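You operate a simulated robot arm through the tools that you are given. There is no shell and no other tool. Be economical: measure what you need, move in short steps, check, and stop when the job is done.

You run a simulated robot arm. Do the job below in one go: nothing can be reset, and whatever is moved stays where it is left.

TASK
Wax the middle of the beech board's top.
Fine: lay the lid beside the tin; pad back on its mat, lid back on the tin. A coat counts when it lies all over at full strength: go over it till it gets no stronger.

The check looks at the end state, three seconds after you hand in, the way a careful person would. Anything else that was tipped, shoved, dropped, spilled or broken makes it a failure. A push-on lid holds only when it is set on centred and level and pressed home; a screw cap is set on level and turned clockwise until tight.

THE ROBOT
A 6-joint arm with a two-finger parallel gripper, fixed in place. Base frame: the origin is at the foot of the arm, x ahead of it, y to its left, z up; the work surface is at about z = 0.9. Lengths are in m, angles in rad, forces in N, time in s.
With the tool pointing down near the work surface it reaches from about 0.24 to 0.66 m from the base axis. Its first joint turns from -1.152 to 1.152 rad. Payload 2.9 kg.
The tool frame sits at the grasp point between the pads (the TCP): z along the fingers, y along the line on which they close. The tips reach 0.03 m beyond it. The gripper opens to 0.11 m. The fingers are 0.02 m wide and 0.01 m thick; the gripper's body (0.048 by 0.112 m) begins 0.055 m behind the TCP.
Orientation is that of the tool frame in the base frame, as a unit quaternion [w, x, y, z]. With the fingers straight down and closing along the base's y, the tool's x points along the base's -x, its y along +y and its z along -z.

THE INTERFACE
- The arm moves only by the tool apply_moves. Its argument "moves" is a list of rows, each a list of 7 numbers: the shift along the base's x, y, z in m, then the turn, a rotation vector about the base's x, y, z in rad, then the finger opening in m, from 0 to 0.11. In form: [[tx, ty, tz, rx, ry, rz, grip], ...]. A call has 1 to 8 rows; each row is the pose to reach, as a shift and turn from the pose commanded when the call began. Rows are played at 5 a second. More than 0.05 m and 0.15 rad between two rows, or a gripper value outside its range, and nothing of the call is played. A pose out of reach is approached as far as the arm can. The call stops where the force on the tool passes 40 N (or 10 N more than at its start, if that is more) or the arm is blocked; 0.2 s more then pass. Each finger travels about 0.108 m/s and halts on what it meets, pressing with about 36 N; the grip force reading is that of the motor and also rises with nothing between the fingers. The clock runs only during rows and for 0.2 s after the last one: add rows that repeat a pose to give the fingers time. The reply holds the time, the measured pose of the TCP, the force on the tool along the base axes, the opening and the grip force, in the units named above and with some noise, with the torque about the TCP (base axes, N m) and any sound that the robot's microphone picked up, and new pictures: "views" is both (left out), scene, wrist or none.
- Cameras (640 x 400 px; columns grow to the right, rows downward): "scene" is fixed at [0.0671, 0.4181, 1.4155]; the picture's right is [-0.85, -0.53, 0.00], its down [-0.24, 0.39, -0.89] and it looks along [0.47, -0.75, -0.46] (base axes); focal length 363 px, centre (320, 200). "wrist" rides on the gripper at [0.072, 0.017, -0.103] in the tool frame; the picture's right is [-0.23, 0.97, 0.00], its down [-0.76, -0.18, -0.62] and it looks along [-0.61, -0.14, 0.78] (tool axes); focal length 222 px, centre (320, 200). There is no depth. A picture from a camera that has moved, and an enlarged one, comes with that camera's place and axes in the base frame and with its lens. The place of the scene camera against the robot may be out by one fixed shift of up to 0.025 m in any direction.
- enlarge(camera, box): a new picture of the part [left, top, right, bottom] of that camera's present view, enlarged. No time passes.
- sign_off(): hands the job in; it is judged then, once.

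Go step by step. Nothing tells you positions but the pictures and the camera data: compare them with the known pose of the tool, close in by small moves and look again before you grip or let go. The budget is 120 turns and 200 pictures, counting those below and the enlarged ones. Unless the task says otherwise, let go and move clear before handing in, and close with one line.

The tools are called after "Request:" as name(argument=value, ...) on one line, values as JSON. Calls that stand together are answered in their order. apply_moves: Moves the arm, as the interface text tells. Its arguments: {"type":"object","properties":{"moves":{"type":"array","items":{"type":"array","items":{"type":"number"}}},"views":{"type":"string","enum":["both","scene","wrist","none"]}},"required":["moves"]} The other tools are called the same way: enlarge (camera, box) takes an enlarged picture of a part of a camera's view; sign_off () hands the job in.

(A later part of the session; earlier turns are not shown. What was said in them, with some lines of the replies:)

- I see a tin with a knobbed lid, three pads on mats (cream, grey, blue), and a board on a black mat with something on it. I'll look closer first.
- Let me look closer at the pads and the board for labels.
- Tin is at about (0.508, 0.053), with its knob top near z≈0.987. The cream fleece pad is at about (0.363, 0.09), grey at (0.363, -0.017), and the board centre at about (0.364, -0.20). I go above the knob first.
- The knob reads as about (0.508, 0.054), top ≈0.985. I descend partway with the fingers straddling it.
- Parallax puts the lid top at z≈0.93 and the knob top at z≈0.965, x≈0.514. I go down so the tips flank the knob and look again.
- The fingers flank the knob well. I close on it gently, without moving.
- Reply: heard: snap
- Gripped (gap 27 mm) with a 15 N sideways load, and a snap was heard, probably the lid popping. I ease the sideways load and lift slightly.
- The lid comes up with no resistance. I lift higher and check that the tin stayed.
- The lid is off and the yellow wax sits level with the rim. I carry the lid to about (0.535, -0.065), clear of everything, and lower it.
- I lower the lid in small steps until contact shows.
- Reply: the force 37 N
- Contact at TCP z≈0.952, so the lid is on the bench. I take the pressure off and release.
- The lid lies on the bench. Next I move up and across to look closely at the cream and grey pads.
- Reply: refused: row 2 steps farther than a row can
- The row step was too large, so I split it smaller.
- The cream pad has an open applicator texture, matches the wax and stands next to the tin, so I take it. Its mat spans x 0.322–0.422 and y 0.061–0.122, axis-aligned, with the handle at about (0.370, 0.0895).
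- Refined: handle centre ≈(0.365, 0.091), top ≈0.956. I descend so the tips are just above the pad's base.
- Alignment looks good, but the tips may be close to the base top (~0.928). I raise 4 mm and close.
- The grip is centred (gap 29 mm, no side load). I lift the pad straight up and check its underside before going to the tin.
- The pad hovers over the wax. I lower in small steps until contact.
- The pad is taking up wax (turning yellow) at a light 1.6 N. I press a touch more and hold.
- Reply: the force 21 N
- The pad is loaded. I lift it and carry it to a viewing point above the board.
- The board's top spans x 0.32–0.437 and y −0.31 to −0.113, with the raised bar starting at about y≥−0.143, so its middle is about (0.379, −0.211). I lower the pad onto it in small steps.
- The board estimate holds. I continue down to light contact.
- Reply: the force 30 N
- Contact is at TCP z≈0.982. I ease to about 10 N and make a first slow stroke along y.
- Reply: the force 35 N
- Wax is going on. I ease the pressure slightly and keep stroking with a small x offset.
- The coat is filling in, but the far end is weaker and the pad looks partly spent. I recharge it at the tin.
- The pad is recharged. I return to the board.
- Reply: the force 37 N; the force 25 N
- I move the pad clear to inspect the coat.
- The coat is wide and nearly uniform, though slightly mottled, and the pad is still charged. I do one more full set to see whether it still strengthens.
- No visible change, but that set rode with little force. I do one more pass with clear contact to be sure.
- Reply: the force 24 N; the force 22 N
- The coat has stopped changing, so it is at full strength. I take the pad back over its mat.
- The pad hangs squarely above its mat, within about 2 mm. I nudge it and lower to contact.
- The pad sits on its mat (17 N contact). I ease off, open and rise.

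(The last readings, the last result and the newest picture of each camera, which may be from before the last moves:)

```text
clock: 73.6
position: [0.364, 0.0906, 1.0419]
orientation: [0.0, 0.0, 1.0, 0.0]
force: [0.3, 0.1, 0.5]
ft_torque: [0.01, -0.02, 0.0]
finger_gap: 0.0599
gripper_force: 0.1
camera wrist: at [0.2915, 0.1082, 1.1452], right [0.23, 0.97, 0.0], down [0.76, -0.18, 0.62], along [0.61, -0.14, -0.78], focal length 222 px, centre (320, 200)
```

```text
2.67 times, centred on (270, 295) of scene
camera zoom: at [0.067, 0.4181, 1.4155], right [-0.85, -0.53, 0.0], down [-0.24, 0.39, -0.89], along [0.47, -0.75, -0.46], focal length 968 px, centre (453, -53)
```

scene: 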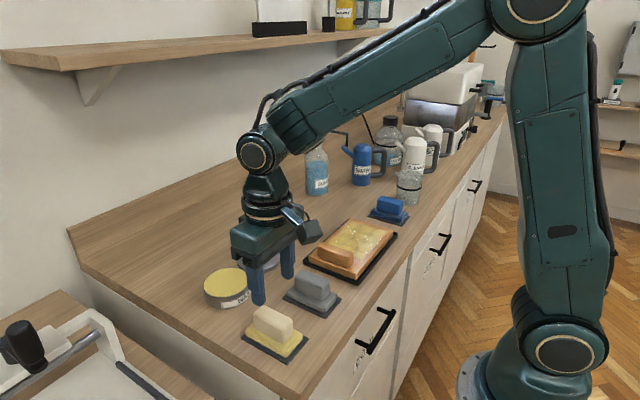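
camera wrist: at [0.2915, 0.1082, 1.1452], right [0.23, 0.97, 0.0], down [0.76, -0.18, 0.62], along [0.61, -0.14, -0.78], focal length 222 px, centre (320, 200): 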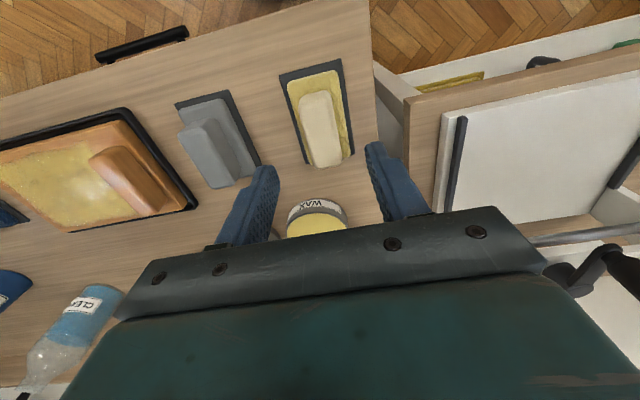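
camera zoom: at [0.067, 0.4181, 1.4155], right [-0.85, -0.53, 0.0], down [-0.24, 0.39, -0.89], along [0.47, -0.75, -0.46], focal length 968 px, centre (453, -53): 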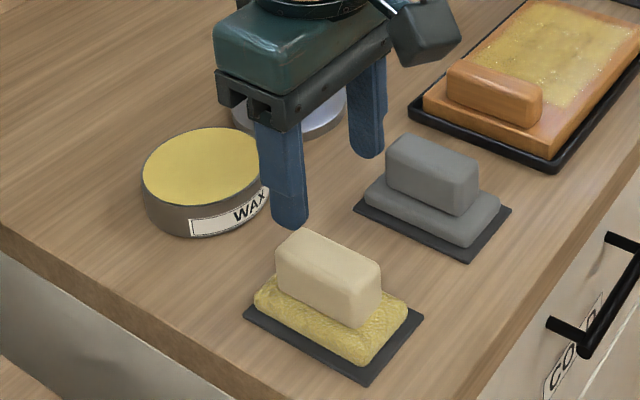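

The pad is on its mat. Now I fetch the lid.

Request:
apply_moves(moves=[[0.02, -0.01, 0.02, 0, 0, 0, 0.06], [0.045, -0.04, 0.02, 0, 0, 0, 0.06], [0.075, -0.07, 0.02, 0, 0, 0, 0.06], [0.105, -0.1, 0.02, 0, 0, 0, 0.06], [0.135, -0.13, 0.02, 0, 0, 0, 0.06], [0.171, -0.1545, 0.01, 0, 0, 0, 0.06], [0.171, -0.1545, -0.03, 0, 0, 0, 0.06], [0.171, -0.1545, -0.03, 0, 0, 0, 0.06]])

Request:
enlarge(camera="scene", box=[200, 190, 320, 290])

```text
clock: 75.4
position: [0.535, -0.064, 1.0122]
orientation: [0.0, 0.0, 1.0, 0.0]
force: [-0.2, -0.4, -0.3]
ft_torque: [0.0, 0.06, 0.02]
finger_gap: 0.0598
gripper_force: 0.1
camera wrist: at [0.4636, -0.0467, 1.1143], right [0.23, 0.97, 0.0], down [0.76, -0.18, 0.62], along [0.61, -0.14, -0.78], focal length 222 px, centre (320, 200)
```

scene: 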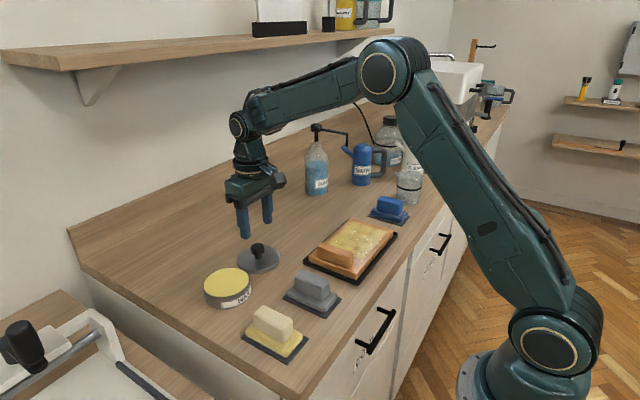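
wrist: 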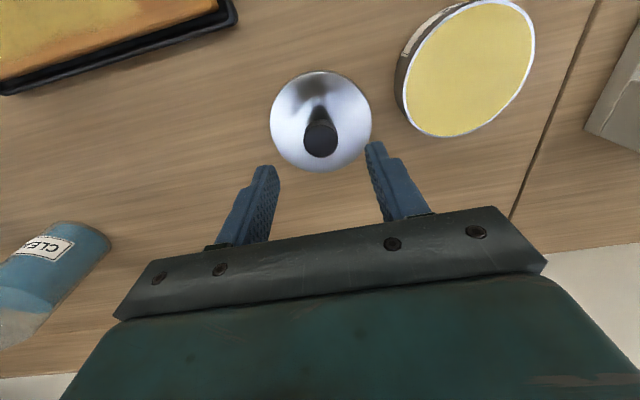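

```text
4.00 times, centred on (260, 240) of scene
camera zoom: at [0.0671, 0.4181, 1.4155], right [-0.85, -0.53, 0.0], down [-0.24, 0.39, -0.89], along [0.47, -0.75, -0.46], focal length 1452 px, centre (560, 40)
```

zoom: 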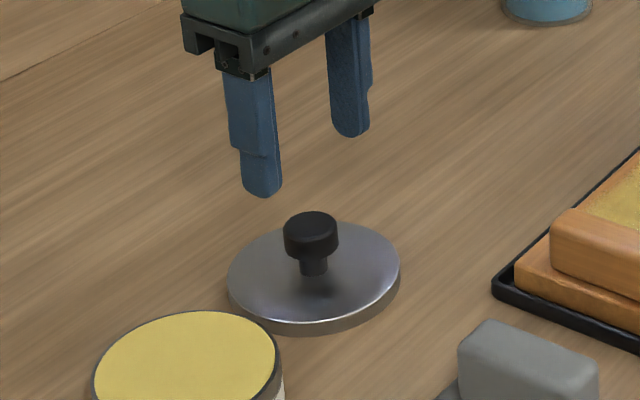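

Aligned. I descend to the earlier grip height and close.

Request:
apply_moves(moves=[[0, 0, -0.03, 0, 0, 0, 0.06], [0, 0, -0.06, 0, 0, 0, 0.06], [0, 0, -0.06, 0, 0, 0, 0.045], [0, 0, -0.06, 0, 0, 0, 0.03], [0, 0, -0.06, 0, 0, 0, 0.015], [0, 0, -0.06, 0, 0, 0, 0.01], [0, 0, -0.06, 0, 0, 0, 0.01]], views="none")

Request:
enlarge(camera="scene", box=[200, 190, 320, 290])

```text
clock: 77.0
position: [0.5343, -0.0634, 0.952]
orientation: [0.0, 0.0, 1.0, 0.001]
force: [-0.1, -0.5, 0.6]
ft_torque: [0.04, 0.02, 0.01]
finger_gap: 0.027
gripper_force: 36.2
```

```text
4.00 times, centred on (260, 240) of scene
camera zoom: at [0.0671, 0.4181, 1.4155], right [-0.85, -0.53, 0.0], down [-0.24, 0.39, -0.89], along [0.47, -0.75, -0.46], focal length 1452 px, centre (560, 40)
```

zoom: 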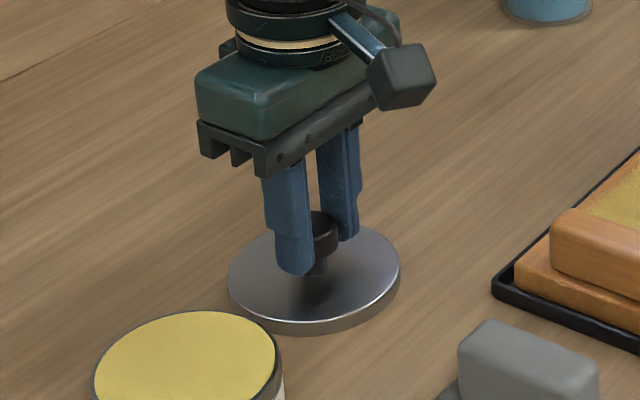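

Lid gripped. I carry it back above the tin (offset −0.020, +0.1145) and check the alignment.

Request:
apply_moves(moves=[[0, 0, 0.03, 0, 0, 0, 0.01], [0, 0, 0.07, 0, 0, 0, 0.01], [-0.007, 0.04, 0.07, 0, 0, 0, 0.01], [-0.014, 0.08, 0.07, 0, 0, 0, 0.01], [-0.02, 0.1145, 0.07, 0, 0, 0, 0.01], [-0.02, 0.1145, 0.045, 0, 0, 0, 0.01], [-0.02, 0.1145, 0.035, 0, 0, 0, 0.01], [-0.02, 0.1145, 0.035, 0, 0, 0, 0.01]], views="wrist")

Request:
enlarge(camera="scene", box=[180, 230, 280, 320])

Request:
enlarge(camera="wrist", box=[240, 60, 400, 220])

```text
clock: 78.8
position: [0.5155, 0.0498, 0.9861]
orientation: [-0.001, 0.0, 1.0, 0.0]
force: [-0.2, -0.4, -0.5]
ft_torque: [-0.02, -0.02, -0.01]
finger_gap: 0.027
gripper_force: 36.0
camera wrist: at [0.4428, 0.0675, 1.0894], right [0.23, 0.97, 0.0], down [0.76, -0.18, 0.62], along [0.61, -0.14, -0.78], focal length 222 px, centre (320, 200)
```

wrist: 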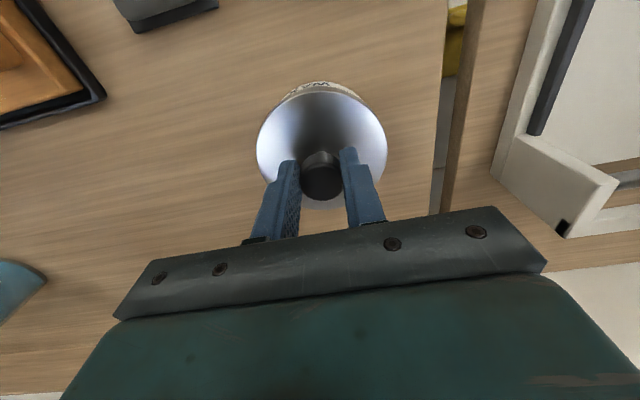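

```text
4.44 times, centred on (230, 275) of scene
camera zoom: at [0.0671, 0.4181, 1.4155], right [-0.85, -0.53, 0.0], down [-0.24, 0.39, -0.89], along [0.47, -0.75, -0.46], focal length 1614 px, centre (720, -133)
```

zoom: 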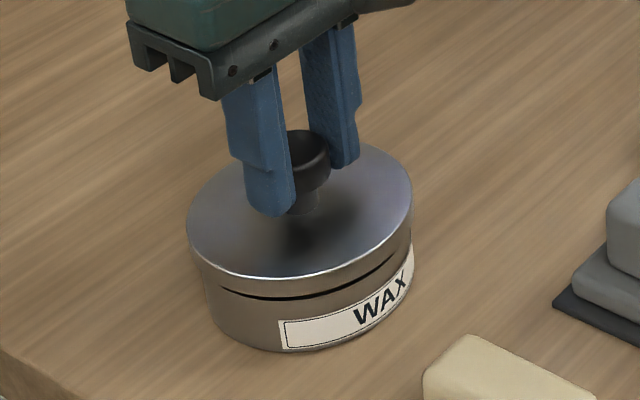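

```text
2.50 times, centred on (320, 140) of wrist
camera zoom: at [0.4428, 0.0675, 1.0894], right [0.23, 0.97, 0.0], down [0.76, -0.18, 0.62], along [0.61, -0.14, -0.78], focal length 555 px, centre (320, 350)
```

zoom: 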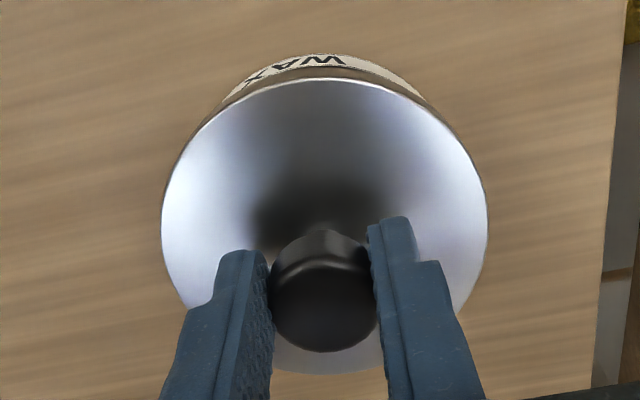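

It looks aligned with the tin. I lower slowly and watch for contact and a snap.

Request:
apply_moves(moves=[[0, 0, -0.004, 0, 0, 0, 0.01], [0, 0, -0.007, 0, 0, 0, 0.01], [0, 0, -0.009, 0, 0, 0, 0.01], [0, 0, -0.01, 0, 0, 0, 0.01], [0, 0, -0.01, 0, 0, 0, 0.01]], views="none")

Request:
enlarge(camera="scene", box=[180, 230, 280, 320])

```text
clock: 80.0
position: [0.5147, 0.0501, 0.9763]
orientation: [0.0, 0.0, 1.0, 0.0]
force: [-0.3, 0.5, -1.0]
ft_torque: [-0.01, 0.0, 0.01]
finger_gap: 0.0268
gripper_force: 35.8
```

```text
4.44 times, centred on (230, 275) of scene
camera zoom: at [0.0671, 0.4181, 1.4155], right [-0.85, -0.53, 0.0], down [-0.24, 0.39, -0.89], along [0.47, -0.75, -0.46], focal length 1614 px, centre (720, -133)
```

zoom: 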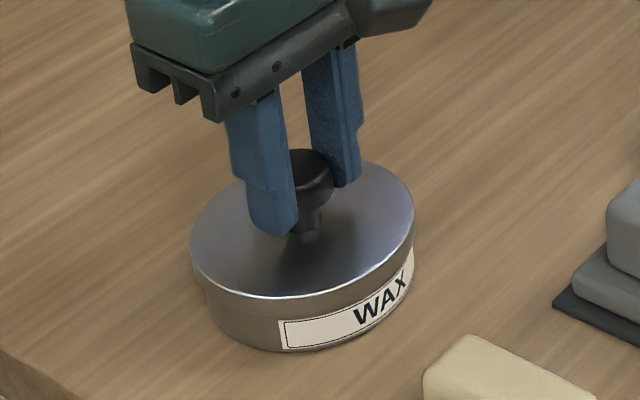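

Request:
apply_moves(moves=[[0, 0, -0.001, 0, 0, 0, 0.01], [0, 0, -0.002, 0, 0, 0, 0.01], [0, 0, -0.003, 0, 0, 0, 0.01], [0, 0, -0.004, 0, 0, 0, 0.01], [0, 0, -0.004, 0, 0, 0, 0.01]], views="none")

```text
clock: 81.2
position: [0.5138, 0.0494, 0.9745]
orientation: [0.003, 0.001, 1.0, 0.001]
force: [-8.3, -3.4, 33.8]
ft_torque: [-0.1, 0.29, 0.0]
finger_gap: 0.0272
gripper_force: 35.7
heard: snap
```

A snap was heard at 34 N, at the original seated height (0.9745). I ease off, release and rise to inspect.

Request:
apply_moves(moves=[[0, 0, 0.003, 0, 0, 0, 0.01], [0, 0, 0.003, 0, 0, 0, 0.025], [0, 0, 0.003, 0, 0, 0, 0.045], [0, 0, 0.003, 0, 0, 0, 0.06], [0, 0, 0.003, 0, 0, 0, 0.06], [0, 0, 0.04, 0, 0, 0, 0.06], [0, 0, 0.08, 0, 0, 0, 0.06], [0, 0, 0.08, 0, 0, 0, 0.06]])

Request:
enlarge(camera="scene", box=[180, 230, 280, 320])

Request:
enlarge(camera="wrist", box=[240, 60, 400, 180])

```text
clock: 83.0
position: [0.5144, 0.0511, 1.052]
orientation: [0.0, 0.0, 1.0, -0.001]
force: [0.0, 0.0, -0.8]
ft_torque: [-0.01, 0.02, 0.0]
finger_gap: 0.0599
gripper_force: 0.1
camera wrist: at [0.4417, 0.0673, 1.1562], right [0.23, 0.97, 0.0], down [0.76, -0.18, 0.62], along [0.61, -0.14, -0.78], focal length 222 px, centre (320, 200)
```

scene: 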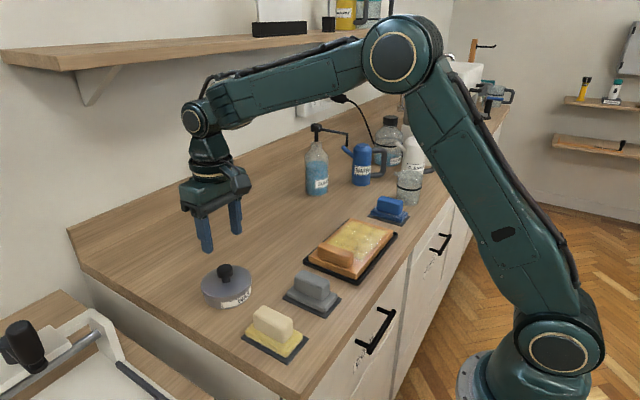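
wrist: 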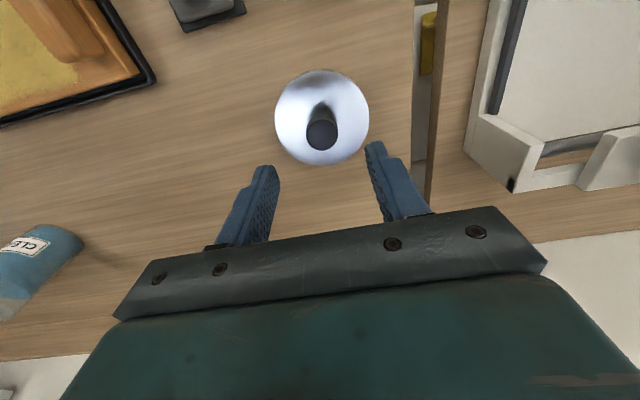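

```text
4.44 times, centred on (230, 275) of scene
camera zoom: at [0.0671, 0.4181, 1.4155], right [-0.85, -0.53, 0.0], down [-0.24, 0.39, -0.89], along [0.47, -0.75, -0.46], focal length 1614 px, centre (720, -133)
```

zoom: 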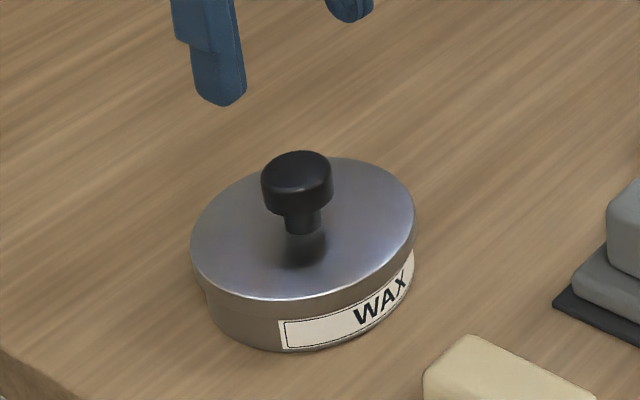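

```text
3.33 times, centred on (320, 120) of wrist
camera zoom: at [0.4417, 0.0673, 1.1562], right [0.23, 0.97, 0.0], down [0.76, -0.18, 0.62], along [0.61, -0.14, -0.78], focal length 740 px, centre (320, 467)
```

zoom: 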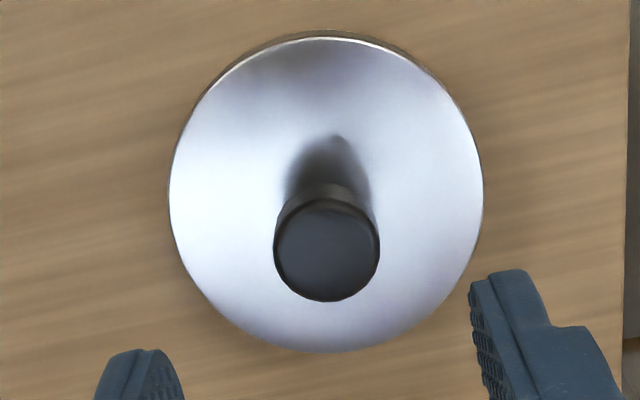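

The lid is level and snapped on, the pad is on its mat, the board and tray are where they were, and the gripper is clear. I hand in.

Request:
sign_off()

```text
The job is handed in.
```

The middle of the beech board is waxed: I went over it until the coat looked no stronger. The cream pad is back on its mat and the lid snapped back onto the tin.
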